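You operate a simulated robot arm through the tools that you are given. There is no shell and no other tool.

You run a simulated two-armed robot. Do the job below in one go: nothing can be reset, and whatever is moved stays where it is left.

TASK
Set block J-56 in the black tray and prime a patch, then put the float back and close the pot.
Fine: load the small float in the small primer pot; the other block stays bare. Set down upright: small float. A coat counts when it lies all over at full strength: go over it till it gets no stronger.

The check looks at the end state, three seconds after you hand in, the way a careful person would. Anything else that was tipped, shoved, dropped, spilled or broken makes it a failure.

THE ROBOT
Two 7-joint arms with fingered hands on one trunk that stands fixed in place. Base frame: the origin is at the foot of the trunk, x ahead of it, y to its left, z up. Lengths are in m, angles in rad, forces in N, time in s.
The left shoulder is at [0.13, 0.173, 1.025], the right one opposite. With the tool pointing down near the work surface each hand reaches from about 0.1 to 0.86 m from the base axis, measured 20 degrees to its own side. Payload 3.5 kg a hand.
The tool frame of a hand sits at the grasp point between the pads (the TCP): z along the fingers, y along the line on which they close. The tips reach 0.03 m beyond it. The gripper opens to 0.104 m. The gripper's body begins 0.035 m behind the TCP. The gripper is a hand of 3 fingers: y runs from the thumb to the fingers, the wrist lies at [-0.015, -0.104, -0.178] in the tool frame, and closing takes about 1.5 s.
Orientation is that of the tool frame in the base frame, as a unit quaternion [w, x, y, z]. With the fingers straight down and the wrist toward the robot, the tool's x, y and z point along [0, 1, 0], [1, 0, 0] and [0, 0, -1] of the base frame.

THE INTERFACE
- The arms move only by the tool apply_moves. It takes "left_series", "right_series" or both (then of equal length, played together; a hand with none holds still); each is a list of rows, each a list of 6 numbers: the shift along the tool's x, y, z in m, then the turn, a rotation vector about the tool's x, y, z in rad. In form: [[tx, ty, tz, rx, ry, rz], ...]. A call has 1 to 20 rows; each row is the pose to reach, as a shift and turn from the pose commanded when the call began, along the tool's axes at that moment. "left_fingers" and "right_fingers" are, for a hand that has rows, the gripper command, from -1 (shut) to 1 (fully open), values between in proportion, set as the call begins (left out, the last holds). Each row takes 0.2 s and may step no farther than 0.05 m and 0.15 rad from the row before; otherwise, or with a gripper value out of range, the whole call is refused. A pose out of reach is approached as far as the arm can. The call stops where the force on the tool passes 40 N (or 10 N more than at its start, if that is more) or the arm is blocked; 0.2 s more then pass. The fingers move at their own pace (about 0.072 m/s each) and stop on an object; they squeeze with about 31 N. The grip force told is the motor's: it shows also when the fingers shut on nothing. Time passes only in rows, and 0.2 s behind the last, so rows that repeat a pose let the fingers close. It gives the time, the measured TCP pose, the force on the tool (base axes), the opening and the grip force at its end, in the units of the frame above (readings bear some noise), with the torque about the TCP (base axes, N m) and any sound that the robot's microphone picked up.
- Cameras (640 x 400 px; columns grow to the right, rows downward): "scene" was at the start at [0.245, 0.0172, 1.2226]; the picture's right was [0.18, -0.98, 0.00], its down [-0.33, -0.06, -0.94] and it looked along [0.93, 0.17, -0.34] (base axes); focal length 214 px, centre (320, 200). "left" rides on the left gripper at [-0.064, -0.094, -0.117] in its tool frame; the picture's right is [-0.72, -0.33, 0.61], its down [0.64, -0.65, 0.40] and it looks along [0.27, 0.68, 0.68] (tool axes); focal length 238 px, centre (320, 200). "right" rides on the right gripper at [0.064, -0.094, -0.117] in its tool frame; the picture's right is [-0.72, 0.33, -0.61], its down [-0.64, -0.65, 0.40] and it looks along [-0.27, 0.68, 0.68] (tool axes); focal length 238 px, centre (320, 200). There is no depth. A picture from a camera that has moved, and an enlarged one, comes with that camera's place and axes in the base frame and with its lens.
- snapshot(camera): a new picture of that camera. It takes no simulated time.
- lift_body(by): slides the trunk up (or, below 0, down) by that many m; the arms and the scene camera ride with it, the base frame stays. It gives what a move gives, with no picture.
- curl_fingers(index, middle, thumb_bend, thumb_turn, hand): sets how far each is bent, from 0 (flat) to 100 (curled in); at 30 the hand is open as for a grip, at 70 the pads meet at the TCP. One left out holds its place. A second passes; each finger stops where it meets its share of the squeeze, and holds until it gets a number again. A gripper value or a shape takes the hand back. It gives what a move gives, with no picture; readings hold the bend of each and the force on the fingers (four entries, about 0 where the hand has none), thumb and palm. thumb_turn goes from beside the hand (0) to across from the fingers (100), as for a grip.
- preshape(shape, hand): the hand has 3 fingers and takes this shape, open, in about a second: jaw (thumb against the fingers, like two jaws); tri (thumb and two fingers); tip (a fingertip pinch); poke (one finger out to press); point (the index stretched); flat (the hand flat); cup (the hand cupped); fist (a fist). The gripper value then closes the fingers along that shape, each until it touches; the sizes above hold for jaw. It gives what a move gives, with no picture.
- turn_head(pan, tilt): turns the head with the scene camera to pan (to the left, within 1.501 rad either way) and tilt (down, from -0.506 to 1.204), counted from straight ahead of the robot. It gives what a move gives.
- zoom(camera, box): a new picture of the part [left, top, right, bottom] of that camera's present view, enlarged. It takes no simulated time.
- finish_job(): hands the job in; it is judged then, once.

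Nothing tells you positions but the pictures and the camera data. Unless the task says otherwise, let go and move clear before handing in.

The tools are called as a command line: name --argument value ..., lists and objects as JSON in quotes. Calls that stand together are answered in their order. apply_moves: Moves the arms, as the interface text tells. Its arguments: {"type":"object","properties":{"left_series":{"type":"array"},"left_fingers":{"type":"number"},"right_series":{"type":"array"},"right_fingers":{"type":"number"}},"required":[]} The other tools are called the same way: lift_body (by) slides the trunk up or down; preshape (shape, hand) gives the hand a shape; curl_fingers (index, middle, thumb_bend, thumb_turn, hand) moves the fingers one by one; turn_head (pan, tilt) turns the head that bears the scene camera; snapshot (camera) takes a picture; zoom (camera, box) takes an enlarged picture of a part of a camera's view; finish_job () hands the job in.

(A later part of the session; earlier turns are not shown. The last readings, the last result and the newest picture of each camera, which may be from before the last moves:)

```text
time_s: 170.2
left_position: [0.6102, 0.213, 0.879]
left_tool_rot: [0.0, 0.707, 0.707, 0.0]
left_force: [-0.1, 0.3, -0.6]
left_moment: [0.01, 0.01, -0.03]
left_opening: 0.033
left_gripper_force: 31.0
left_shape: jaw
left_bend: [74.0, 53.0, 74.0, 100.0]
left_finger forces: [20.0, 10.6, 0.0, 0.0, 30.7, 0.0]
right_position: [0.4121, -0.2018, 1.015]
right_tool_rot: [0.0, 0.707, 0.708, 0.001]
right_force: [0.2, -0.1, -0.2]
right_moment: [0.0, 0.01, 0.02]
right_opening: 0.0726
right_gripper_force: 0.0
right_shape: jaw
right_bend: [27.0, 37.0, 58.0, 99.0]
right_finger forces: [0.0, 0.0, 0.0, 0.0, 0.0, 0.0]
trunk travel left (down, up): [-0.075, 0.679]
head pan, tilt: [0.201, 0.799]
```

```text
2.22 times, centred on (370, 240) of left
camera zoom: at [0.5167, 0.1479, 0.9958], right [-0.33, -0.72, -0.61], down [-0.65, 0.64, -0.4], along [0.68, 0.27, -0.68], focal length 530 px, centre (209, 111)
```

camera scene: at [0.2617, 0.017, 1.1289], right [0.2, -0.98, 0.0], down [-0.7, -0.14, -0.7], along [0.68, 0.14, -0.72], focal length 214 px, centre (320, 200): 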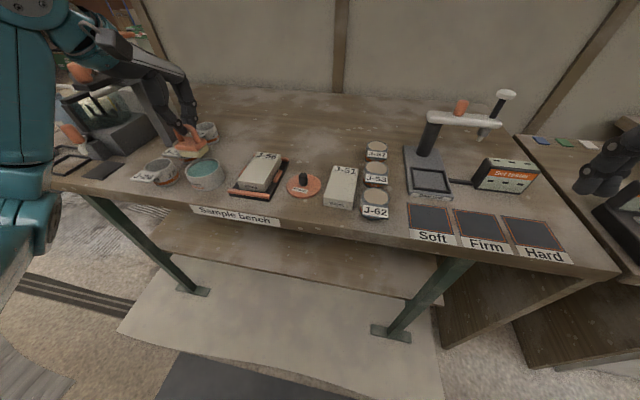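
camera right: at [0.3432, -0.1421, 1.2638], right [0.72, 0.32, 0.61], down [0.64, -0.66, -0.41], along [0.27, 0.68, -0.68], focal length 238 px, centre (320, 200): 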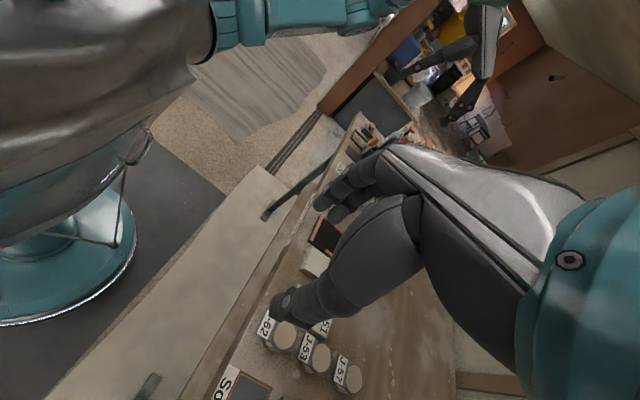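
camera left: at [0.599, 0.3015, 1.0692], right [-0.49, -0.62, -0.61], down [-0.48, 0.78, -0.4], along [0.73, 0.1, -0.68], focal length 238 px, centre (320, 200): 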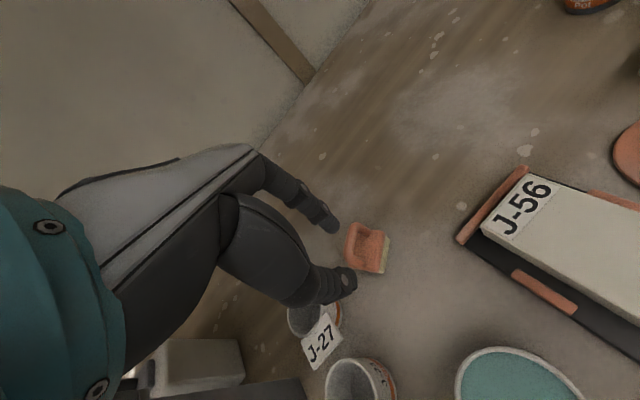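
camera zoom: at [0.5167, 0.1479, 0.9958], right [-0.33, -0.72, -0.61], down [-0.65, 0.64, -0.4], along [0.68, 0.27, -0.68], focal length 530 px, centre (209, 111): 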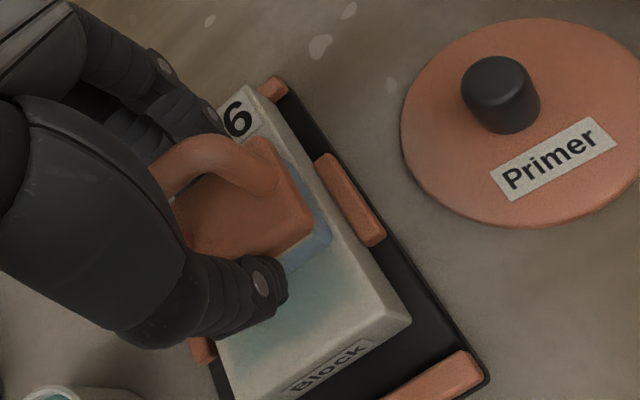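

The coat is appearing (teal). The float's drag moved the block against the tray's far and right rims, which now hold it; the tray itself hasn't moved. I'll stroke only toward +x with slightly more pressure, lifting on the return, starting with the right lane.

apply_moves --left_series '[[0, -0.003, -0.006, 0, 0, 0], [-0.006, -0.033, -0.006, 0, 0, 0], [-0.006, -0.033, 0.0007, 0, 0, 0], [-0.006, -0.021, 0.0007, 0, 0, 0], [-0.006, -0.009, 0.0007, 0, 0, 0], [-0.006, 0.003, 0.0007, 0, 0, 0], [-0.006, 0.015, 0.0007, 0, 0, 0], [-0.006, 0.027, 0.0007, 0, 0, 0], [-0.006, 0.039, 0.0007, 0, 0, 0], [-0.006, 0.051, 0.0007, 0, 0, 0], [-0.006, 0.051, -0.006, 0, 0, 0]]'

zoom --camera "scene" --box '[216, 126, 306, 202]'

```text
time_s: 172.6
left_position: [0.6625, 0.2062, 0.883]
left_tool_rot: [0.0, 0.707, 0.707, -0.001]
left_force: [-0.3, -0.2, -0.5]
left_moment: [-0.02, -0.01, -0.01]
left_opening: 0.0332
left_gripper_force: 31.2
left_shape: jaw
left_bend: [74.0, 53.0, 74.0, 100.0]
left_finger forces: [20.0, 10.6, 0.0, 0.0, 30.7, 0.0]
right_position: [0.4114, -0.2032, 1.015]
right_tool_rot: [0.0, 0.706, 0.708, 0.001]
right_force: [0.4, -0.4, 0.6]
right_moment: [0.03, -0.02, -0.03]
right_opening: 0.0727
right_gripper_force: 0.2
right_shape: jaw
right_bend: [27.0, 37.0, 58.0, 99.0]
right_finger forces: [0.0, 0.1, 0.0, 0.1, 0.1, 0.0]
trunk travel left (down, up): [-0.075, 0.679]
head pan, tilt: [0.201, 0.799]
```

```text
5.26 times, centred on (261, 164) of scene
camera zoom: at [0.2617, 0.0169, 1.1289], right [0.2, -0.98, 0.0], down [-0.7, -0.14, -0.7], along [0.68, 0.14, -0.72], focal length 1129 px, centre (630, 390)
```

zoom: 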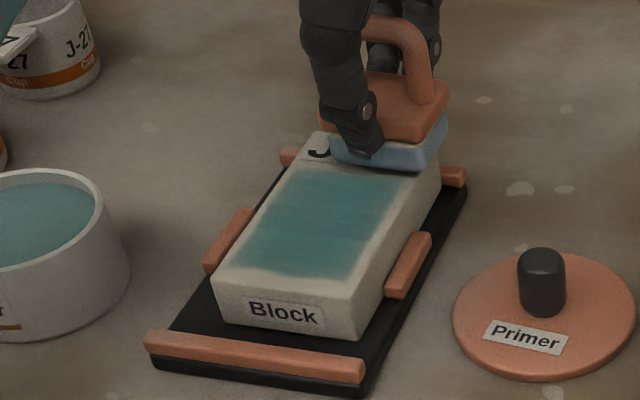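

A clear teal band is forming. I'll lift and move the float aside to see the whole top face.

apply_moves --left_series '[[0, -0.01, -0.03, 0, 0, 0], [0.03, -0.03, -0.045, 0, 0, 0], [0.07, -0.05, -0.045, 0, 0, 0], [0.11, -0.07, -0.045, 0, 0, 0]]'

zoom --camera "scene" --box '[226, 140, 306, 206]'

```text
time_s: 173.6
left_position: [0.5906, 0.3202, 0.9297]
left_tool_rot: [0.0, 0.707, 0.707, 0.0]
left_force: [0.0, 0.8, -0.6]
left_moment: [0.0, -0.03, 0.01]
left_opening: 0.033
left_gripper_force: 31.1
left_shape: jaw
left_bend: [74.0, 53.0, 74.0, 100.0]
left_finger forces: [19.9, 10.3, 0.0, 0.1, 30.3, 0.0]
right_position: [0.4122, -0.2018, 1.0151]
right_tool_rot: [0.0, 0.707, 0.707, 0.002]
right_force: [0.2, 0.4, 0.3]
right_moment: [0.03, 0.01, 0.0]
right_opening: 0.0731
right_gripper_force: 0.1
right_shape: jaw
right_bend: [27.0, 37.0, 58.0, 99.0]
right_finger forces: [0.0, 0.1, 0.1, 0.1, 0.0, 0.0]
trunk travel left (down, up): [-0.075, 0.679]
head pan, tilt: [0.201, 0.799]
```

```text
6.06 times, centred on (266, 173) of scene
camera zoom: at [0.2617, 0.0168, 1.129], right [0.2, -0.98, 0.0], down [-0.7, -0.14, -0.7], along [0.68, 0.14, -0.72], focal length 1300 px, centre (647, 364)
```

zoom: 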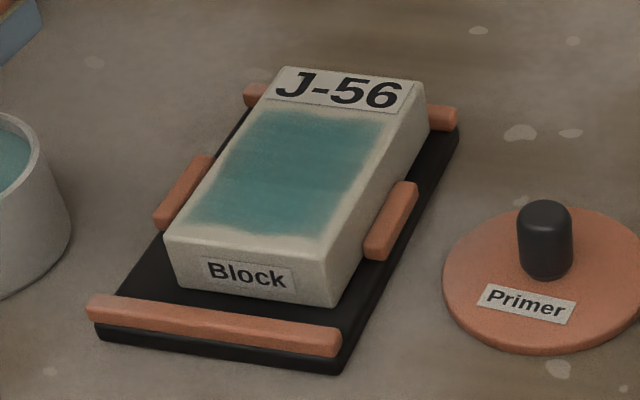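

The coat lies in a rectangular patch between the label and the near edge (x≈0.579–0.649, y≈0.20–0.249). I'll go over it in three overlapping lanes, stroking toward +x with a light press and lifting on return.

apply_moves --left_series '[[-0.03, -0.002, 0, 0, 0, 0], [-0.06, -0.004, 0.01, 0, 0, 0], [-0.0922, -0.0066, 0.03, 0, 0, 0], [-0.0922, -0.0066, 0.0518, 0, 0, 0], [-0.0922, 0.0044, 0.0518, 0, 0, 0], [-0.0922, 0.0154, 0.0518, 0, 0, 0], [-0.0922, 0.0264, 0.0518, 0, 0, 0], [-0.0922, 0.0374, 0.0518, 0, 0, 0], [-0.0922, 0.0474, 0.0518, 0, 0, 0], [-0.0922, 0.0474, 0.045, 0, 0, 0], [-0.0972, 0.02, 0.045, 0, 0, 0], [-0.1022, -0.0066, 0.045, 0, 0, 0], [-0.1022, -0.0066, 0.0518, 0, 0, 0], [-0.1022, 0.0044, 0.0518, 0, 0, 0], [-0.1022, 0.0154, 0.0518, 0, 0, 0], [-0.1022, 0.0264, 0.0518, 0, 0, 0], [-0.1022, 0.0374, 0.0518, 0, 0, 0], [-0.1022, 0.0474, 0.0518, 0, 0, 0], [-0.1022, 0.0474, 0.045, 0, 0, 0]]'

zoom --camera "scene" --box '[226, 140, 306, 206]'

```text
time_s: 177.6
left_position: [0.6394, 0.215, 0.8841]
left_tool_rot: [-0.001, 0.707, 0.707, 0.0]
left_force: [0.4, 0.1, -0.6]
left_moment: [-0.02, 0.02, -0.02]
left_opening: 0.033
left_gripper_force: 30.7
left_shape: jaw
left_bend: [74.0, 53.0, 74.0, 100.0]
left_finger forces: [19.8, 10.6, 0.0, 0.0, 30.3, 0.0]
right_position: [0.412, -0.2026, 1.0161]
right_tool_rot: [0.0, 0.706, 0.708, 0.001]
right_force: [0.5, -0.1, 0.5]
right_moment: [0.01, 0.01, 0.02]
right_opening: 0.0727
right_gripper_force: 0.1
right_shape: jaw
right_bend: [27.0, 37.0, 58.0, 99.0]
right_finger forces: [0.0, 0.0, 0.1, 0.1, 0.1, 0.0]
trunk travel left (down, up): [-0.075, 0.679]
head pan, tilt: [0.201, 0.799]
```

```text
6.06 times, centred on (266, 173) of scene
camera zoom: at [0.2617, 0.0169, 1.129], right [0.2, -0.98, 0.0], down [-0.7, -0.14, -0.7], along [0.68, 0.14, -0.72], focal length 1300 px, centre (647, 364)
```

zoom: 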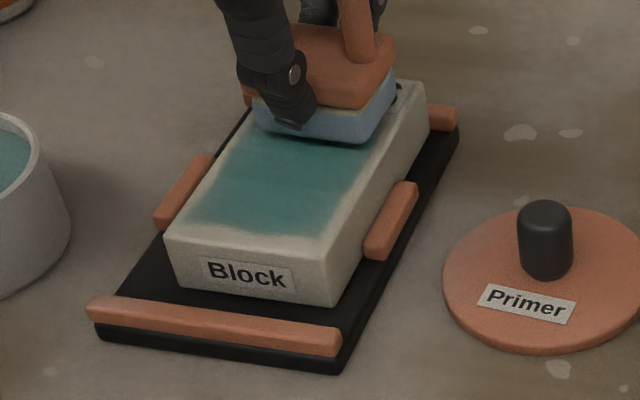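

apply_moves --left_series '[[-0.005, -0.027, 0, 0, 0, 0], [-0.01, -0.054, 0, 0, 0, 0], [-0.01, -0.054, 0.0068, 0, 0, 0], [-0.01, -0.043, 0.0068, 0, 0, 0], [-0.01, -0.032, 0.0068, 0, 0, 0], [-0.01, -0.021, 0.0068, 0, 0, 0], [-0.01, -0.01, 0.0068, 0, 0, 0], [-0.01, 0.0, 0.0068, 0, 0, 0], [-0.01, 0.0, 0, 0, 0, 0], [0, -0.027, 0, 0, 0, 0], [0.01, -0.054, 0, 0, 0, 0], [0.01, -0.054, 0.0068, 0, 0, 0], [0.01, -0.043, 0.0068, 0, 0, 0], [0.01, -0.032, 0.0068, 0, 0, 0], [0.01, -0.021, 0.0068, 0, 0, 0], [0.01, -0.01, 0.0068, 0, 0, 0], [0.01, 0.0, 0.0068, 0, 0, 0], [0.01, 0.0, -0.01, 0, 0, 0]]'

apply_moves --left_series '[[0.02, -0.01, -0.03, 0, 0, 0], [0.06, -0.03, -0.035, 0, 0, 0], [0.1, -0.05, -0.035, 0, 0, 0]]'

zoom --camera "scene" --box '[226, 140, 306, 206]'

zoom --camera "scene" --box '[186, 130, 246, 200]'

```text
time_s: 181.4
left_position: [0.6392, 0.2253, 0.8946]
left_tool_rot: [0.0, 0.707, 0.707, 0.0]
left_force: [-0.2, 0.6, -0.2]
left_moment: [0.0, -0.02, -0.02]
left_opening: 0.0327
left_gripper_force: 31.4
left_shape: jaw
left_bend: [74.0, 53.0, 74.0, 100.0]
left_finger forces: [19.7, 10.5, 0.0, 0.0, 30.0, 0.0]
right_position: [0.4129, -0.2018, 1.0151]
right_tool_rot: [-0.001, 0.706, 0.708, 0.002]
right_force: [0.2, -0.4, -0.8]
right_moment: [0.0, 0.02, 0.02]
right_opening: 0.0726
right_gripper_force: 0.0
right_shape: jaw
right_bend: [27.0, 37.0, 58.0, 99.0]
right_finger forces: [0.0, 0.1, 0.0, 0.0, 0.0, 0.1]
trunk travel left (down, up): [-0.075, 0.679]
head pan, tilt: [0.201, 0.799]
```

```text
time_s: 182.2
left_position: [0.5903, 0.325, 0.9345]
left_tool_rot: [0.0, 0.707, 0.707, -0.001]
left_force: [-0.1, 0.0, -1.1]
left_moment: [-0.02, -0.05, 0.04]
left_opening: 0.033
left_gripper_force: 31.3
left_shape: jaw
left_bend: [74.0, 53.0, 74.0, 100.0]
left_finger forces: [19.4, 10.4, 0.0, 0.0, 29.9, 0.1]
right_position: [0.4121, -0.2024, 1.0152]
right_tool_rot: [0.0, 0.707, 0.708, 0.0]
right_force: [-0.7, 1.1, -0.2]
right_moment: [0.0, -0.01, -0.02]
right_opening: 0.0729
right_gripper_force: 0.0
right_shape: jaw
right_bend: [27.0, 37.0, 58.0, 99.0]
right_finger forces: [0.1, 0.1, 0.0, 0.0, 0.0, 0.0]
trunk travel left (down, up): [-0.075, 0.679]
head pan, tilt: [0.201, 0.799]
```

```text
6.06 times, centred on (266, 173) of scene
camera zoom: at [0.2618, 0.017, 1.129], right [0.2, -0.98, 0.0], down [-0.7, -0.14, -0.7], along [0.68, 0.14, -0.72], focal length 1300 px, centre (647, 364)
```

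zoom: 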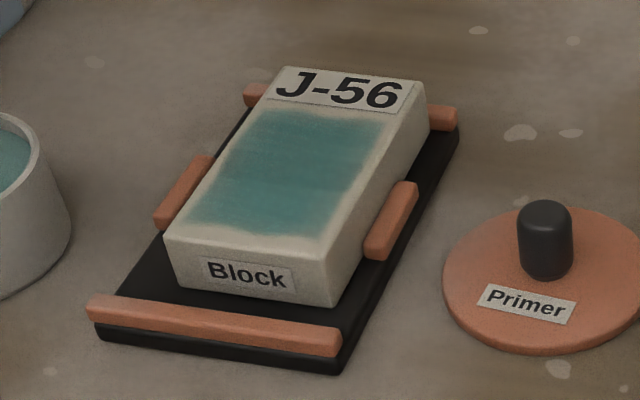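

```text
5.71 times, centred on (216, 165) of scene
camera zoom: at [0.2618, 0.017, 1.129], right [0.2, -0.98, 0.0], down [-0.7, -0.14, -0.7], along [0.68, 0.14, -0.72], focal length 1226 px, centre (914, 400)
```

zoom: 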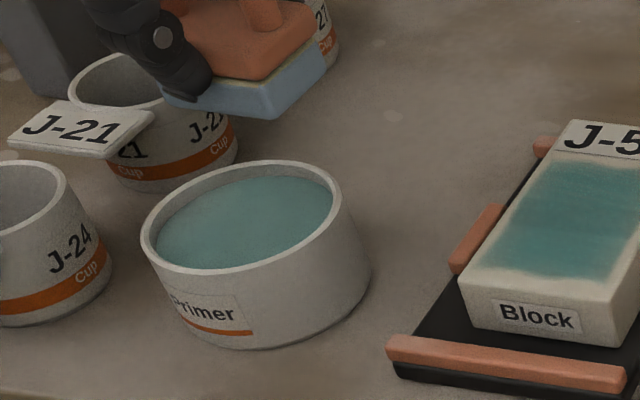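

The patch outline is unchanged, so it is a fixed patch area. I'll take a close-up to judge strength, then reload and go over it again to compare.

zoom --camera "scene" --box '[246, 150, 286, 184]'

```text
11.76 times, centred on (266, 167) of scene
camera zoom: at [0.2618, 0.017, 1.129], right [0.2, -0.98, 0.0], down [-0.7, -0.14, -0.7], along [0.68, 0.14, -0.72], focal length 2523 px, centre (955, 588)
```

zoom: 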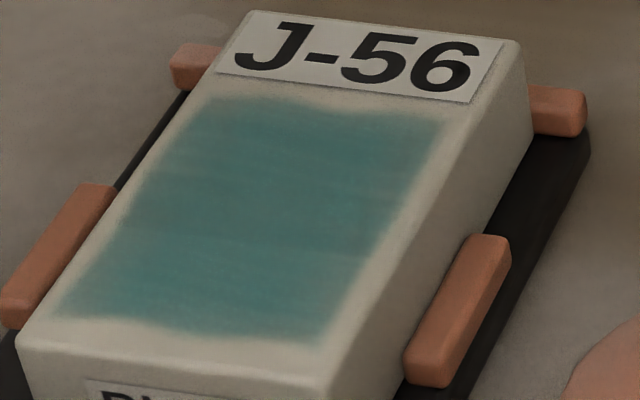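

Slight unevenness remains, so I'll reload: back to the same dip position (exact reverse of my moves) and down into the primer.

apply_moves --left_series '[[0.0182, -0.0064, 0, 0, 0, 0], [0.0182, -0.0064, 0.015, 0, 0, 0], [0.0182, -0.0064, 0.03, 0, 0, 0], [0.0182, -0.0064, 0.04, 0, 0, 0], [0.0182, -0.0064, 0.046, 0, 0, 0], [0.0182, -0.0064, 0.05, 0, 0, 0], [0.0182, -0.0064, 0.0525, 0, 0, 0], [0.0182, -0.0064, 0.0525, 0, 0, 0]]'

zoom --camera "scene" --box '[186, 150, 242, 202]'

```text
time_s: 184.0
left_position: [0.5833, 0.3427, 0.8767]
left_tool_rot: [0.0, 0.707, 0.707, 0.0]
left_force: [0.3, 0.1, 1.7]
left_moment: [0.02, 0.03, -0.01]
left_opening: 0.0332
left_gripper_force: 31.1
left_shape: jaw
left_bend: [74.0, 53.0, 74.0, 100.0]
left_finger forces: [19.4, 10.4, 0.1, 0.0, 30.0, 0.1]
right_position: [0.4128, -0.2032, 1.0149]
right_tool_rot: [0.0, 0.706, 0.708, 0.002]
right_force: [-0.1, 0.0, 0.3]
right_moment: [-0.02, 0.01, -0.01]
right_opening: 0.0728
right_gripper_force: 0.1
right_shape: jaw
right_bend: [27.0, 37.0, 58.0, 99.0]
right_finger forces: [0.0, 0.0, 0.0, 0.1, 0.0, 0.1]
trunk travel left (down, up): [-0.075, 0.679]
head pan, tilt: [0.201, 0.799]
```

```text
7.69 times, centred on (214, 176) of scene
camera zoom: at [0.2617, 0.0168, 1.129], right [0.2, -0.98, 0.0], down [-0.7, -0.14, -0.7], along [0.68, 0.14, -0.72], focal length 1650 px, centre (1135, 385)
```

zoom: 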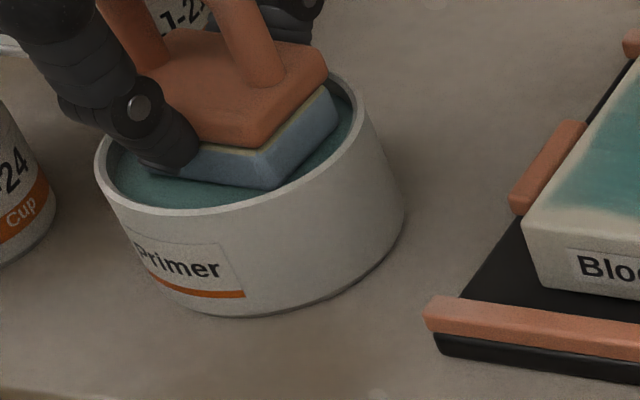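

apply_moves --left_series '[[0, 0, 0.001, 0, 0, 0], [0, 0, 0.001, 0, 0, 0], [0, 0, -0.008, 0, 0, 0], [0, 0, -0.02, 0, 0, 0], [0, 0, -0.035, 0, 0, 0], [0, 0, -0.049, 0, 0, 0], [-0.03, 0.005, -0.049, 0, 0, 0], [-0.06, 0.005, -0.049, 0, 0, 0], [-0.09, 0.005, -0.049, 0, 0, 0], [-0.115, 0.005, -0.049, 0, 0, 0]]'

```text
time_s: 186.2
left_position: [0.5868, 0.2272, 0.9271]
left_tool_rot: [0.0, 0.707, 0.707, 0.0]
left_force: [-0.1, 0.2, -1.4]
left_moment: [-0.02, -0.02, -0.05]
left_opening: 0.033
left_gripper_force: 31.3
left_shape: jaw
left_bend: [74.0, 53.0, 74.0, 100.0]
left_finger forces: [19.2, 10.3, 0.1, 0.1, 29.6, 0.0]
right_position: [0.4115, -0.203, 1.0156]
right_tool_rot: [0.0, 0.707, 0.708, 0.002]
right_force: [-0.4, -0.1, 0.1]
right_moment: [0.01, -0.02, 0.0]
right_opening: 0.0726
right_gripper_force: 0.0
right_shape: jaw
right_bend: [27.0, 37.0, 58.0, 99.0]
right_finger forces: [0.0, 0.1, 0.0, 0.1, 0.0, 0.0]
trunk travel left (down, up): [-0.075, 0.679]
head pan, tilt: [0.201, 0.799]
```

Loaded again and above the block. Second round: lanes A, C, then B.

apply_moves --left_series '[[0, -0.003, 0.03, 0, 0, 0], [0, -0.003, 0.0483, 0, 0, 0], [0, 0.006, 0.0483, 0, 0, 0], [0, 0.015, 0.0483, 0, 0, 0], [0, 0.024, 0.0483, 0, 0, 0], [0, 0.033, 0.0483, 0, 0, 0], [0, 0.042, 0.0483, 0, 0, 0], [0, 0.051, 0.0483, 0, 0, 0], [0, 0.051, 0.041, 0, 0, 0], [-0.005, 0.024, 0.041, 0, 0, 0], [-0.01, -0.003, 0.041, 0, 0, 0], [-0.01, -0.003, 0.0483, 0, 0, 0], [-0.01, 0.006, 0.0483, 0, 0, 0], [-0.01, 0.015, 0.0483, 0, 0, 0], [-0.01, 0.024, 0.0483, 0, 0, 0], [-0.01, 0.033, 0.0483, 0, 0, 0], [-0.01, 0.042, 0.0483, 0, 0, 0], [-0.01, 0.051, 0.0483, 0, 0, 0]]'

apply_moves --left_series '[[0, 0, -0.0073, 0, 0, 0], [-0.005, -0.027, -0.0073, 0, 0, 0], [-0.01, -0.054, -0.0073, 0, 0, 0], [-0.01, -0.054, 0, 0, 0, 0], [-0.01, -0.045, 0, 0, 0, 0], [-0.01, -0.036, 0, 0, 0, 0], [-0.01, -0.027, 0, 0, 0, 0], [-0.01, -0.018, 0, 0, 0, 0], [-0.01, -0.009, 0, 0, 0, 0], [-0.01, 0, 0, 0, 0, 0], [-0.01, 0, -0.0073, 0, 0, 0], [-0.005, -0.027, -0.0073, 0, 0, 0], [0, -0.054, -0.0073, 0, 0, 0], [0, -0.054, 0, 0, 0, 0], [0, -0.045, 0, 0, 0, 0], [0, -0.036, 0, 0, 0, 0], [0, -0.027, 0, 0, 0, 0], [0, -0.018, 0, 0, 0, 0], [0, -0.009, 0, 0, 0, 0], [0, 0, 0, 0, 0, 0]]'

apply_moves --left_series '[[0, 0, -0.01, 0, 0, 0], [0.02, -0.01, -0.03, 0, 0, 0], [0.06, -0.03, -0.042, 0, 0, 0], [0.1, -0.05, -0.042, 0, 0, 0]]'

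zoom --camera "scene" --box '[246, 150, 286, 184]'

zoom --camera "scene" --box '[226, 140, 306, 206]'

```text
time_s: 190.0
left_position: [0.64, 0.2189, 0.8768]
left_tool_rot: [0.0, 0.707, 0.708, 0.0]
left_force: [-1.4, -0.1, 1.6]
left_moment: [0.01, 0.01, -0.03]
left_opening: 0.0332
left_gripper_force: 31.1
left_shape: jaw
left_bend: [74.0, 53.0, 74.0, 100.0]
left_finger forces: [19.2, 10.4, 0.0, 0.0, 30.4, 0.0]
right_position: [0.4112, -0.2027, 1.0143]
right_tool_rot: [0.0, 0.707, 0.708, 0.001]
right_force: [0.6, 0.2, -0.5]
right_moment: [-0.01, -0.02, -0.02]
right_opening: 0.0727
right_gripper_force: 0.1
right_shape: jaw
right_bend: [27.0, 37.0, 58.0, 99.0]
right_finger forces: [0.1, 0.0, 0.1, 0.1, 0.1, 0.0]
trunk travel left (down, up): [-0.075, 0.679]
head pan, tilt: [0.201, 0.799]
```

```text
time_s: 194.2
left_position: [0.6383, 0.2174, 0.8773]
left_tool_rot: [0.0, 0.707, 0.708, 0.0]
left_force: [-3.2, -0.1, 6.3]
left_moment: [0.02, 0.05, 0.01]
left_opening: 0.033
left_gripper_force: 31.2
left_shape: jaw
left_bend: [74.0, 53.0, 74.0, 100.0]
left_finger forces: [18.5, 10.1, 0.0, 0.0, 31.8, 0.0]
right_position: [0.4109, -0.2021, 1.0162]
right_tool_rot: [0.0, 0.706, 0.708, 0.001]
right_force: [0.9, -0.3, 0.0]
right_moment: [0.0, -0.02, 0.0]
right_opening: 0.0731
right_gripper_force: 0.1
right_shape: jaw
right_bend: [27.0, 37.0, 58.0, 99.0]
right_finger forces: [0.0, 0.0, 0.0, 0.0, 0.0, 0.1]
trunk travel left (down, up): [-0.075, 0.679]
head pan, tilt: [0.201, 0.799]
```

```text
time_s: 195.2
left_position: [0.5876, 0.3195, 0.9178]
left_tool_rot: [0.0, 0.707, 0.707, 0.0]
left_force: [0.7, -0.7, -0.7]
left_moment: [0.03, 0.02, -0.01]
left_opening: 0.0328
left_gripper_force: 30.9
left_shape: jaw
left_bend: [74.0, 53.0, 74.0, 100.0]
left_finger forces: [19.2, 10.5, 0.1, 0.0, 29.7, 0.0]
right_position: [0.4121, -0.2026, 1.0152]
right_tool_rot: [0.0, 0.706, 0.708, 0.001]
right_force: [-0.2, 0.4, 0.4]
right_moment: [-0.01, 0.02, 0.0]
right_opening: 0.0731
right_gripper_force: 0.0
right_shape: jaw
right_bend: [27.0, 37.0, 58.0, 99.0]
right_finger forces: [0.0, 0.0, 0.0, 0.1, 0.0, 0.1]
trunk travel left (down, up): [-0.075, 0.679]
head pan, tilt: [0.201, 0.799]
```

```text
11.76 times, centred on (266, 167) of scene
camera zoom: at [0.2618, 0.0169, 1.129], right [0.2, -0.98, 0.0], down [-0.7, -0.14, -0.7], along [0.68, 0.14, -0.72], focal length 2523 px, centre (955, 588)
```

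zoom: 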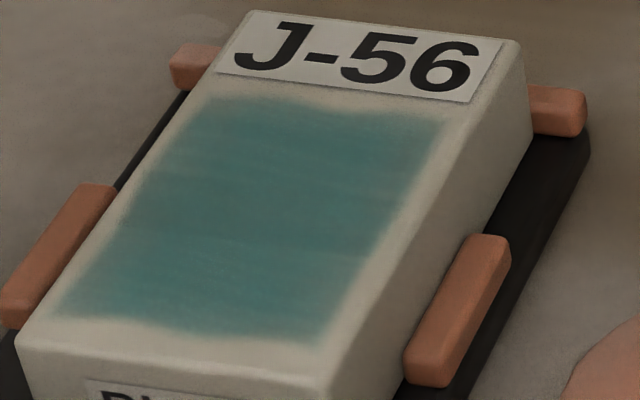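

```text
6.06 times, centred on (266, 173) of scene
camera zoom: at [0.2618, 0.0169, 1.129], right [0.2, -0.98, 0.0], down [-0.7, -0.14, -0.7], along [0.68, 0.14, -0.72], focal length 1300 px, centre (647, 364)
```

zoom: 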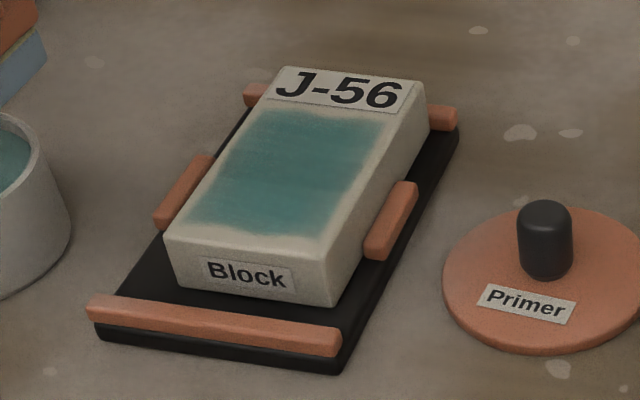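

The patch looks the same as after the previous round, so it seems saturated. I'll check it from the hand camera too.

snapshot --camera "left"

zoom --camera "left" --box '[420, 120, 640, 330]'

```text
taken
camera left: at [0.4934, 0.2538, 1.0349], right [-0.33, -0.72, -0.61], down [-0.65, 0.64, -0.4], along [0.68, 0.27, -0.68], focal length 238 px, centre (320, 200)
```

left: 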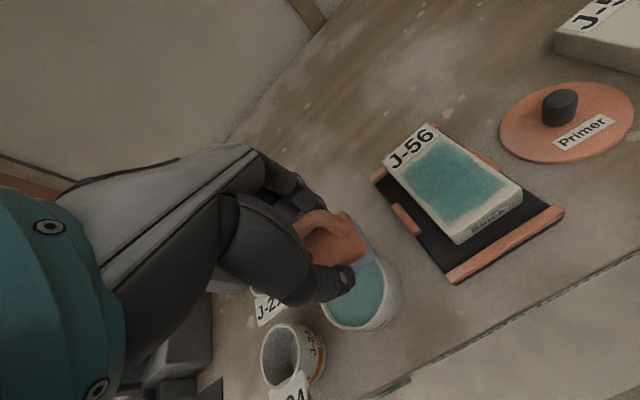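

```text
1.90 times, centred on (530, 225) of left
camera zoom: at [0.4934, 0.2538, 1.0349], right [-0.33, -0.72, -0.61], down [-0.65, 0.64, -0.4], along [0.68, 0.27, -0.68], focal length 454 px, centre (-80, 152)
```

zoom: 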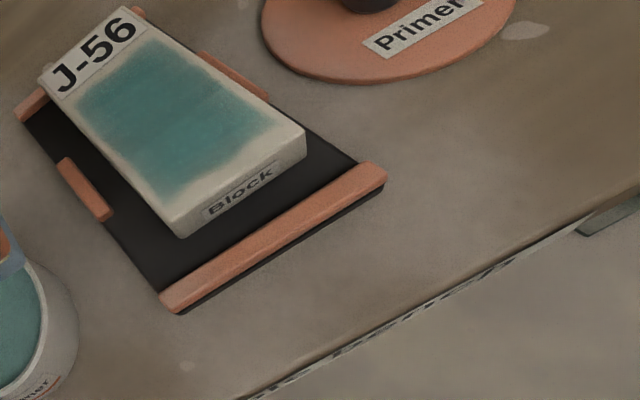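

It looks uniform. To be sure it gets no stronger, I'll do one more reload and a wider round of strokes.

apply_moves --left_series '[[0.0125, -0.003, 0, 0, 0, 0], [0.025, -0.006, 0, 0, 0, 0], [0.025, -0.006, 0.012, 0, 0, 0], [0.025, -0.006, 0.024, 0, 0, 0], [0.025, -0.006, 0.034, 0, 0, 0], [0.025, -0.006, 0.04, 0, 0, 0], [0.025, -0.006, 0.0435, 0, 0, 0], [0.025, -0.006, 0.0435, 0, 0, 0], [0.025, -0.006, 0.035, 0, 0, 0], [0.025, -0.006, 0.02, 0, 0, 0], [0.025, -0.006, 0.005, 0, 0, 0], [0.025, -0.006, -0.006, 0, 0, 0]]'

zoom --camera "scene" --box '[176, 126, 296, 202]'

```text
time_s: 197.8
left_position: [0.5839, 0.343, 0.9253]
left_tool_rot: [0.0, 0.707, 0.708, 0.0]
left_force: [-0.5, 0.0, -0.5]
left_moment: [-0.02, -0.01, -0.02]
left_opening: 0.0327
left_gripper_force: 31.0
left_shape: jaw
left_bend: [74.0, 53.0, 74.0, 100.0]
left_finger forces: [19.2, 10.4, 0.0, 0.0, 29.6, 0.0]
right_position: [0.4111, -0.2021, 1.0141]
right_tool_rot: [0.0, 0.706, 0.708, 0.002]
right_force: [0.3, 0.1, 0.7]
right_moment: [-0.03, -0.01, 0.02]
right_opening: 0.0726
right_gripper_force: 0.1
right_shape: jaw
right_bend: [27.0, 37.0, 58.0, 99.0]
right_finger forces: [0.0, 0.0, 0.0, 0.0, 0.1, 0.0]
trunk travel left (down, up): [-0.075, 0.679]
head pan, tilt: [0.201, 0.799]
```

```text
5.26 times, centred on (236, 164) of scene
camera zoom: at [0.2618, 0.0169, 1.129], right [0.2, -0.98, 0.0], down [-0.7, -0.14, -0.7], along [0.68, 0.14, -0.72], focal length 1129 px, centre (762, 390)
```

zoom: 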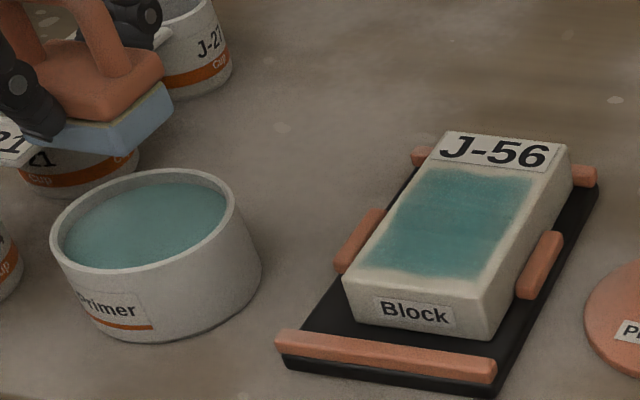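

apply_moves --left_series '[[-0.04, -0.002, 0, 0, 0, 0], [-0.08, -0.004, 0, 0, 0, 0], [-0.1113, -0.005, 0.02, 0, 0, 0], [-0.1113, -0.005, 0.048, 0, 0, 0], [-0.1113, 0.0055, 0.048, 0, 0, 0], [-0.1113, 0.016, 0.048, 0, 0, 0], [-0.1113, 0.0265, 0.048, 0, 0, 0], [-0.1113, 0.037, 0.048, 0, 0, 0], [-0.1113, 0.0475, 0.048, 0, 0, 0], [-0.1113, 0.058, 0.048, 0, 0, 0], [-0.1113, 0.058, 0.041, 0, 0, 0], [-0.118, 0.0265, 0.041, 0, 0, 0], [-0.1253, -0.005, 0.041, 0, 0, 0], [-0.1253, -0.005, 0.048, 0, 0, 0], [-0.1253, 0.0055, 0.048, 0, 0, 0], [-0.1253, 0.016, 0.048, 0, 0, 0], [-0.1253, 0.0265, 0.048, 0, 0, 0], [-0.1253, 0.037, 0.048, 0, 0, 0], [-0.1253, 0.0475, 0.048, 0, 0, 0], [-0.1253, 0.058, 0.048, 0, 0, 0]]'

apply_moves --left_series '[[0, 0, -0.007, 0, 0, 0], [-0.007, -0.0315, -0.007, 0, 0, 0], [-0.014, -0.063, -0.007, 0, 0, 0], [-0.014, -0.063, 0, 0, 0, 0], [-0.014, -0.0525, 0, 0, 0, 0], [-0.014, -0.042, 0, 0, 0, 0], [-0.014, -0.0315, 0, 0, 0, 0], [-0.014, -0.021, 0, 0, 0, 0], [-0.014, -0.0105, 0, 0, 0, 0], [-0.014, 0, 0, 0, 0, 0], [-0.014, 0, -0.01, 0, 0, 0], [0.02, -0.01, -0.03, 0, 0, 0], [0.06, -0.03, -0.042, 0, 0, 0], [0.1, -0.05, -0.042, 0, 0, 0]]'

zoom --camera "scene" --box '[246, 150, 286, 184]'

zoom --camera "scene" --box '[226, 140, 306, 206]'

```text
time_s: 202.0
left_position: [0.6416, 0.2177, 0.8773]
left_tool_rot: [-0.001, 0.707, 0.707, -0.001]
left_force: [-0.4, -1.0, 1.1]
left_moment: [0.0, -0.04, -0.05]
left_opening: 0.0329
left_gripper_force: 31.5
left_shape: jaw
left_bend: [74.0, 53.0, 74.0, 100.0]
left_finger forces: [19.3, 10.5, 0.0, 0.0, 30.8, 0.0]
right_position: [0.4117, -0.202, 1.0143]
right_tool_rot: [0.0, 0.707, 0.708, 0.001]
right_force: [0.4, 0.8, 0.8]
right_moment: [-0.01, 0.01, -0.01]
right_opening: 0.0731
right_gripper_force: 0.0
right_shape: jaw
right_bend: [27.0, 37.0, 58.0, 99.0]
right_finger forces: [0.0, 0.0, 0.1, 0.0, 0.0, 0.0]
trunk travel left (down, up): [-0.075, 0.679]
head pan, tilt: [0.201, 0.799]
```

```text
time_s: 205.0
left_position: [0.5898, 0.3211, 0.9189]
left_tool_rot: [0.001, 0.707, 0.707, 0.0]
left_force: [-0.1, 0.2, -0.7]
left_moment: [0.0, 0.01, 0.02]
left_opening: 0.0328
left_gripper_force: 31.4
left_shape: jaw
left_bend: [74.0, 53.0, 74.0, 100.0]
left_finger forces: [19.4, 10.5, 0.0, 0.1, 29.8, 0.0]
right_position: [0.412, -0.203, 1.0151]
right_tool_rot: [0.001, 0.706, 0.708, 0.001]
right_force: [-0.5, -0.5, 0.7]
right_moment: [0.05, 0.01, -0.03]
right_opening: 0.0728
right_gripper_force: 0.1
right_shape: jaw
right_bend: [27.0, 37.0, 58.0, 99.0]
right_finger forces: [0.0, 0.1, 0.0, 0.0, 0.0, 0.1]
trunk travel left (down, up): [-0.075, 0.679]
head pan, tilt: [0.201, 0.799]
```

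```text
11.76 times, centred on (266, 167) of scene
camera zoom: at [0.2618, 0.0168, 1.129], right [0.2, -0.98, 0.0], down [-0.7, -0.14, -0.7], along [0.68, 0.14, -0.72], focal length 2523 px, centre (955, 588)
```

zoom: 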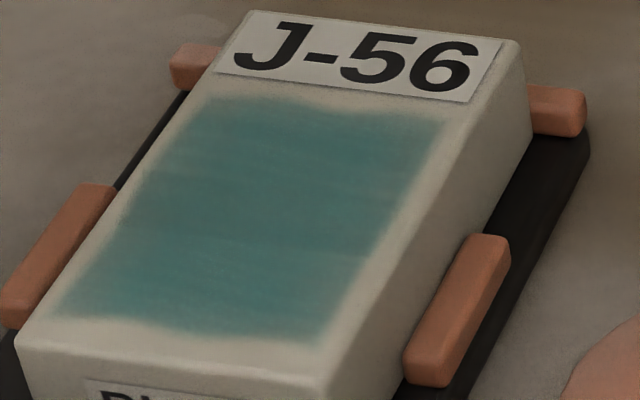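

```text
6.06 times, centred on (266, 173) of scene
camera zoom: at [0.2618, 0.0168, 1.129], right [0.2, -0.98, 0.0], down [-0.7, -0.14, -0.7], along [0.68, 0.14, -0.72], focal length 1300 px, centre (647, 364)
```

zoom: 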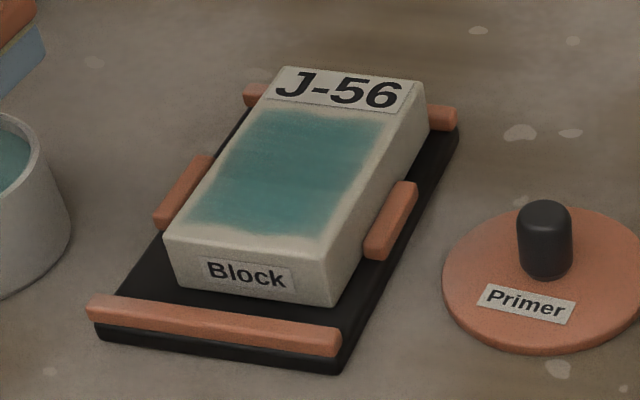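

No change after a third round, so the coat is at full strength. Now the float goes back to its original spot (≈[0.704, 0.3515], handle along x): I'll rise, turn the hand −90° about its axis and move there.

apply_moves --left_series '[[0, 0, -0.03, 0, 0, 0], [0.0024, 0.011, -0.035, 0, 0, -0.143], [0.0048, 0.022, -0.035, 0, 0, -0.286], [0.0072, 0.033, -0.035, 0, 0, -0.429], [0.0096, 0.044, -0.035, 0, 0, -0.572], [0.012, 0.055, -0.035, 0, 0, -0.715], [0.0144, 0.066, -0.035, 0, 0, -0.858], [0.0168, 0.077, -0.035, 0, 0, -1.001], [0.0192, 0.088, -0.035, 0, 0, -1.144], [0.0216, 0.099, -0.035, 0, 0, -1.287], [0.024, 0.11, -0.035, 0, 0, -1.43], [0.0264, 0.1202, -0.035, 0, 0, -1.5708], [0.0264, 0.1202, -0.02, 0, 0, -1.5708], [0.0264, 0.1202, -0.01, 0, 0, -1.5708]]'

zoom --camera "scene" --box '[186, 90, 286, 170]'

zoom --camera "left" --box '[240, 130, 460, 330]'

```text
time_s: 208.0
left_position: [0.7109, 0.3438, 0.9273]
left_tool_rot: [-0.001, -0.001, 1.0, 0.0]
left_force: [-0.4, 0.1, 0.4]
left_moment: [0.01, -0.02, -0.01]
left_opening: 0.0327
left_gripper_force: 30.8
left_shape: jaw
left_bend: [74.0, 53.0, 74.0, 100.0]
left_finger forces: [19.4, 10.2, 0.0, 0.0, 29.9, 0.0]
right_position: [0.4121, -0.2016, 1.0153]
right_tool_rot: [0.0, 0.706, 0.708, 0.001]
right_force: [-0.8, 0.6, 0.0]
right_moment: [0.0, 0.0, -0.01]
right_opening: 0.0729
right_gripper_force: 0.0
right_shape: jaw
right_bend: [27.0, 37.0, 58.0, 99.0]
right_finger forces: [0.0, 0.1, 0.1, 0.1, 0.0, 0.1]
trunk travel left (down, up): [-0.075, 0.679]
head pan, tilt: [0.201, 0.799]
```

```text
5.00 times, centred on (236, 130) of scene
camera zoom: at [0.2619, 0.0171, 1.1289], right [0.2, -0.98, 0.0], down [-0.7, -0.14, -0.7], along [0.68, 0.14, -0.72], focal length 1072 px, centre (740, 550)
```

zoom: 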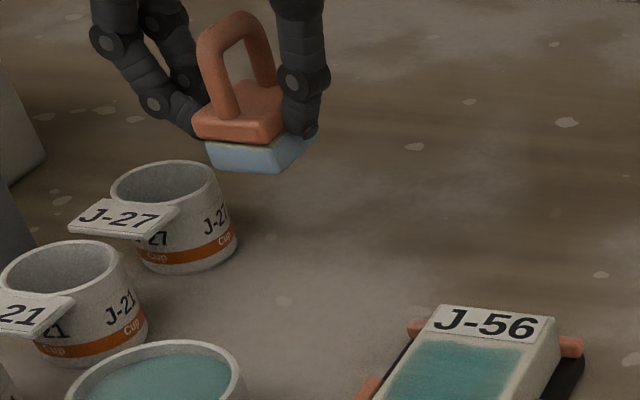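

```text
2.00 times, centred on (350, 230) of left
camera zoom: at [0.7756, 0.249, 1.0439], right [0.72, -0.33, -0.61], down [-0.64, -0.65, -0.4], along [-0.27, 0.68, -0.68], focal length 477 px, centre (260, 140)
```

zoom: 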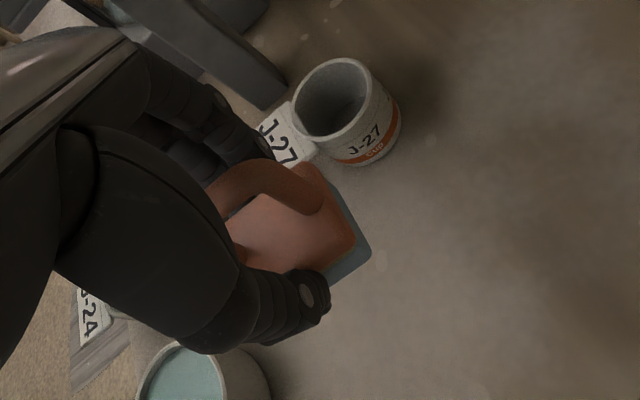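

Above the original spot with correct orientation. Lowering to the bench, slowing near contact.

apply_moves --left_series '[[0, 0.002, 0.02, 0, 0, 0], [0, 0.002, 0.04, 0, 0, 0], [0, 0.002, 0.06, 0, 0, 0], [0, 0.002, 0.072, 0, 0, 0], [0, 0.002, 0.078, 0, 0, 0], [0, 0.002, 0.0805, 0, 0, 0], [0, 0.002, 0.0805, 0, 0, 0]]'

zoom --camera "scene" --box '[196, 110, 266, 170]'

```text
time_s: 209.6
left_position: [0.7111, 0.3463, 0.8465]
left_tool_rot: [0.0, -0.002, 1.0, 0.0]
left_force: [-0.3, -0.1, -1.1]
left_moment: [-0.01, -0.01, 0.02]
left_opening: 0.0331
left_gripper_force: 30.6
left_shape: jaw
left_bend: [74.0, 53.0, 74.0, 100.0]
left_finger forces: [19.3, 10.3, 0.0, 0.1, 29.6, 0.0]
right_position: [0.4108, -0.2027, 1.0146]
right_tool_rot: [-0.001, 0.706, 0.708, 0.001]
right_force: [-0.1, 0.3, 0.0]
right_moment: [-0.03, 0.01, 0.01]
right_opening: 0.073
right_gripper_force: 0.1
right_shape: jaw
right_bend: [27.0, 37.0, 58.0, 99.0]
right_finger forces: [0.1, 0.0, 0.0, 0.0, 0.0, 0.0]
trunk travel left (down, up): [-0.075, 0.679]
head pan, tilt: [0.201, 0.799]
```

```text
6.67 times, centred on (231, 140) of scene
camera zoom: at [0.2618, 0.0169, 1.1289], right [0.2, -0.98, 0.0], down [-0.7, -0.14, -0.7], along [0.68, 0.14, -0.72], focal length 1430 px, centre (913, 600)
```

zoom: 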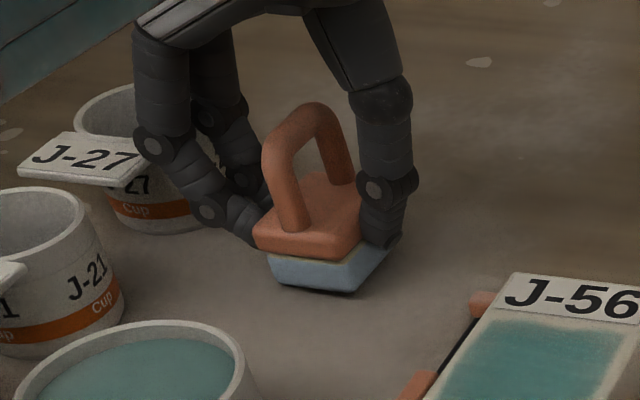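

apply_moves --left_series '[[0, 0, 0.0015, 0, 0, 0], [0, 0, 0.003, 0, 0, 0], [0, 0, 0.003, 0, 0, 0]]'

```text
time_s: 210.4
left_position: [0.7104, 0.3465, 0.8454]
left_tool_rot: [0.0, 0.0, 1.0, 0.0]
left_force: [-0.5, -0.5, -0.5]
left_moment: [0.01, -0.03, 0.0]
left_opening: 0.033
left_gripper_force: 31.0
left_shape: jaw
left_bend: [74.0, 53.0, 74.0, 100.0]
left_finger forces: [19.3, 10.4, 0.0, 0.0, 29.7, 0.1]
right_position: [0.4121, -0.2027, 1.0153]
right_tool_rot: [0.0, 0.707, 0.707, 0.002]
right_force: [0.4, 0.2, -1.5]
right_moment: [0.01, 0.0, 0.0]
right_opening: 0.0728
right_gripper_force: 0.1
right_shape: jaw
right_bend: [27.0, 37.0, 58.0, 99.0]
right_finger forces: [0.0, 0.0, 0.0, 0.0, 0.0, 0.0]
trunk travel left (down, up): [-0.075, 0.679]
head pan, tilt: [0.201, 0.799]
```

apply_moves --left_series '[[0, 0, 0.0012, 0, 0, 0], [0, 0, 0.0024, 0, 0, 0], [0, 0, 0.0024, 0, 0, 0]]'

```text
time_s: 211.2
left_position: [0.711, 0.3464, 0.8424]
left_tool_rot: [0.0, 0.001, 1.0, 0.0]
left_force: [0.3, 0.0, 0.7]
left_moment: [0.03, -0.03, -0.01]
left_opening: 0.0327
left_gripper_force: 31.4
left_shape: jaw
left_bend: [74.0, 53.0, 74.0, 100.0]
left_finger forces: [19.5, 10.4, 0.1, 0.1, 29.8, 0.0]
right_position: [0.412, -0.2019, 1.0151]
right_tool_rot: [0.0, 0.706, 0.708, 0.002]
right_force: [-0.1, 0.2, -0.9]
right_moment: [-0.01, -0.02, 0.0]
right_opening: 0.0727
right_gripper_force: 0.0
right_shape: jaw
right_bend: [27.0, 37.0, 58.0, 99.0]
right_finger forces: [0.0, 0.1, 0.0, 0.0, 0.1, 0.0]
trunk travel left (down, up): [-0.075, 0.679]
head pan, tilt: [0.201, 0.799]
```

apply_moves --left_series '[[0, 0, 0.001, 0, 0, 0], [0, 0, 0.001, 0, 0, 0]]'

```text
time_s: 211.8
left_position: [0.7109, 0.3477, 0.842]
left_tool_rot: [0.001, 0.0, 1.0, 0.0]
left_force: [0.5, -0.2, 4.9]
left_moment: [0.07, -0.02, -0.04]
left_opening: 0.0329
left_gripper_force: 31.1
left_shape: jaw
left_bend: [74.0, 53.0, 74.0, 100.0]
left_finger forces: [19.5, 10.5, 0.0, 0.0, 30.2, 0.0]
right_position: [0.4119, -0.2024, 1.0144]
right_tool_rot: [0.0, 0.706, 0.708, 0.001]
right_force: [-0.8, 0.3, -0.6]
right_moment: [0.02, 0.01, -0.01]
right_opening: 0.0729
right_gripper_force: 0.0
right_shape: jaw
right_bend: [27.0, 37.0, 58.0, 99.0]
right_finger forces: [0.1, 0.2, 0.1, 0.0, 0.1, 0.0]
trunk travel left (down, up): [-0.075, 0.679]
head pan, tilt: [0.201, 0.799]
```

Firm contact on the bench. Opening the fingers and rising straight up.

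apply_moves --left_series '[[0, 0, 0, 0, 0, 0], [0, 0, 0, 0, 0, 0], [0, 0, 0, 0, 0, 0], [0, 0, 0, 0, 0, 0]]' --left_fingers 0.15

zoom --camera "scene" --box '[196, 110, 266, 170]'

apply_moves --left_series '[[0, 0, -0.015, 0, 0, 0], [0, 0, -0.03, 0, 0, 0], [0, 0, -0.05, 0, 0, 0], [0, 0, -0.08, 0, 0, 0], [0, 0, -0.11, 0, 0, 0]]'

zoom --camera "scene" --box '[186, 110, 286, 190]'

```text
time_s: 212.8
left_position: [0.7106, 0.3471, 0.8407]
left_tool_rot: [0.0, -0.001, 1.0, 0.001]
left_force: [-0.7, 0.4, 0.0]
left_moment: [0.02, -0.02, 0.0]
left_opening: 0.0595
left_gripper_force: 0.0
left_shape: jaw
left_bend: [74.0, 42.0, 66.0, 100.0]
left_finger forces: [0.0, 0.0, 0.1, 0.0, 0.0, 0.1]
right_position: [0.4116, -0.2034, 1.015]
right_tool_rot: [0.0, 0.706, 0.708, 0.001]
right_force: [0.6, 0.1, 0.2]
right_moment: [-0.02, -0.02, 0.04]
right_opening: 0.0728
right_gripper_force: 0.0
right_shape: jaw
right_bend: [27.0, 37.0, 58.0, 99.0]
right_finger forces: [0.0, 0.1, 0.0, 0.0, 0.1, 0.0]
trunk travel left (down, up): [-0.075, 0.679]
head pan, tilt: [0.201, 0.799]
```

```text
6.67 times, centred on (231, 140) of scene
camera zoom: at [0.2618, 0.0169, 1.129], right [0.2, -0.98, 0.0], down [-0.7, -0.14, -0.7], along [0.68, 0.14, -0.72], focal length 1430 px, centre (913, 600)
```

zoom: 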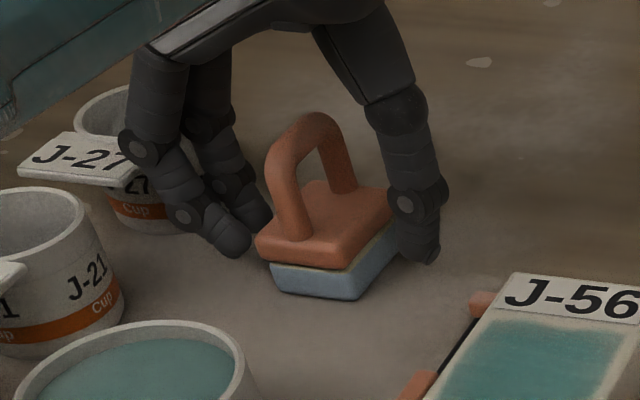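

```text
time_s: 214.0
left_position: [0.7124, 0.346, 0.9514]
left_tool_rot: [0.0, -0.001, 1.0, 0.0]
left_force: [-0.3, 0.5, 0.6]
left_moment: [0.0, -0.01, -0.02]
left_opening: 0.0592
left_gripper_force: 0.0
left_shape: jaw
left_bend: [74.0, 42.0, 66.0, 100.0]
left_finger forces: [0.0, 0.1, 0.1, 0.1, 0.0, 0.1]
right_position: [0.4109, -0.2027, 1.0143]
right_tool_rot: [0.0, 0.706, 0.708, 0.001]
right_force: [0.0, -0.2, 0.1]
right_moment: [-0.01, -0.01, 0.01]
right_opening: 0.0729
right_gripper_force: 0.0
right_shape: jaw
right_bend: [27.0, 37.0, 58.0, 99.0]
right_finger forces: [0.0, 0.0, 0.0, 0.0, 0.0, 0.1]
trunk travel left (down, up): [-0.075, 0.679]
head pan, tilt: [0.201, 0.799]
```

```text
5.00 times, centred on (236, 150) of scene
camera zoom: at [0.2616, 0.0168, 1.129], right [0.2, -0.98, 0.0], down [-0.7, -0.14, -0.7], along [0.68, 0.14, -0.72], focal length 1072 px, centre (740, 450)
```

zoom: 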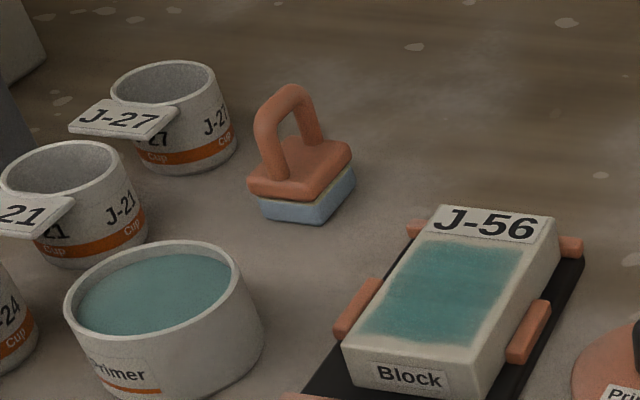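

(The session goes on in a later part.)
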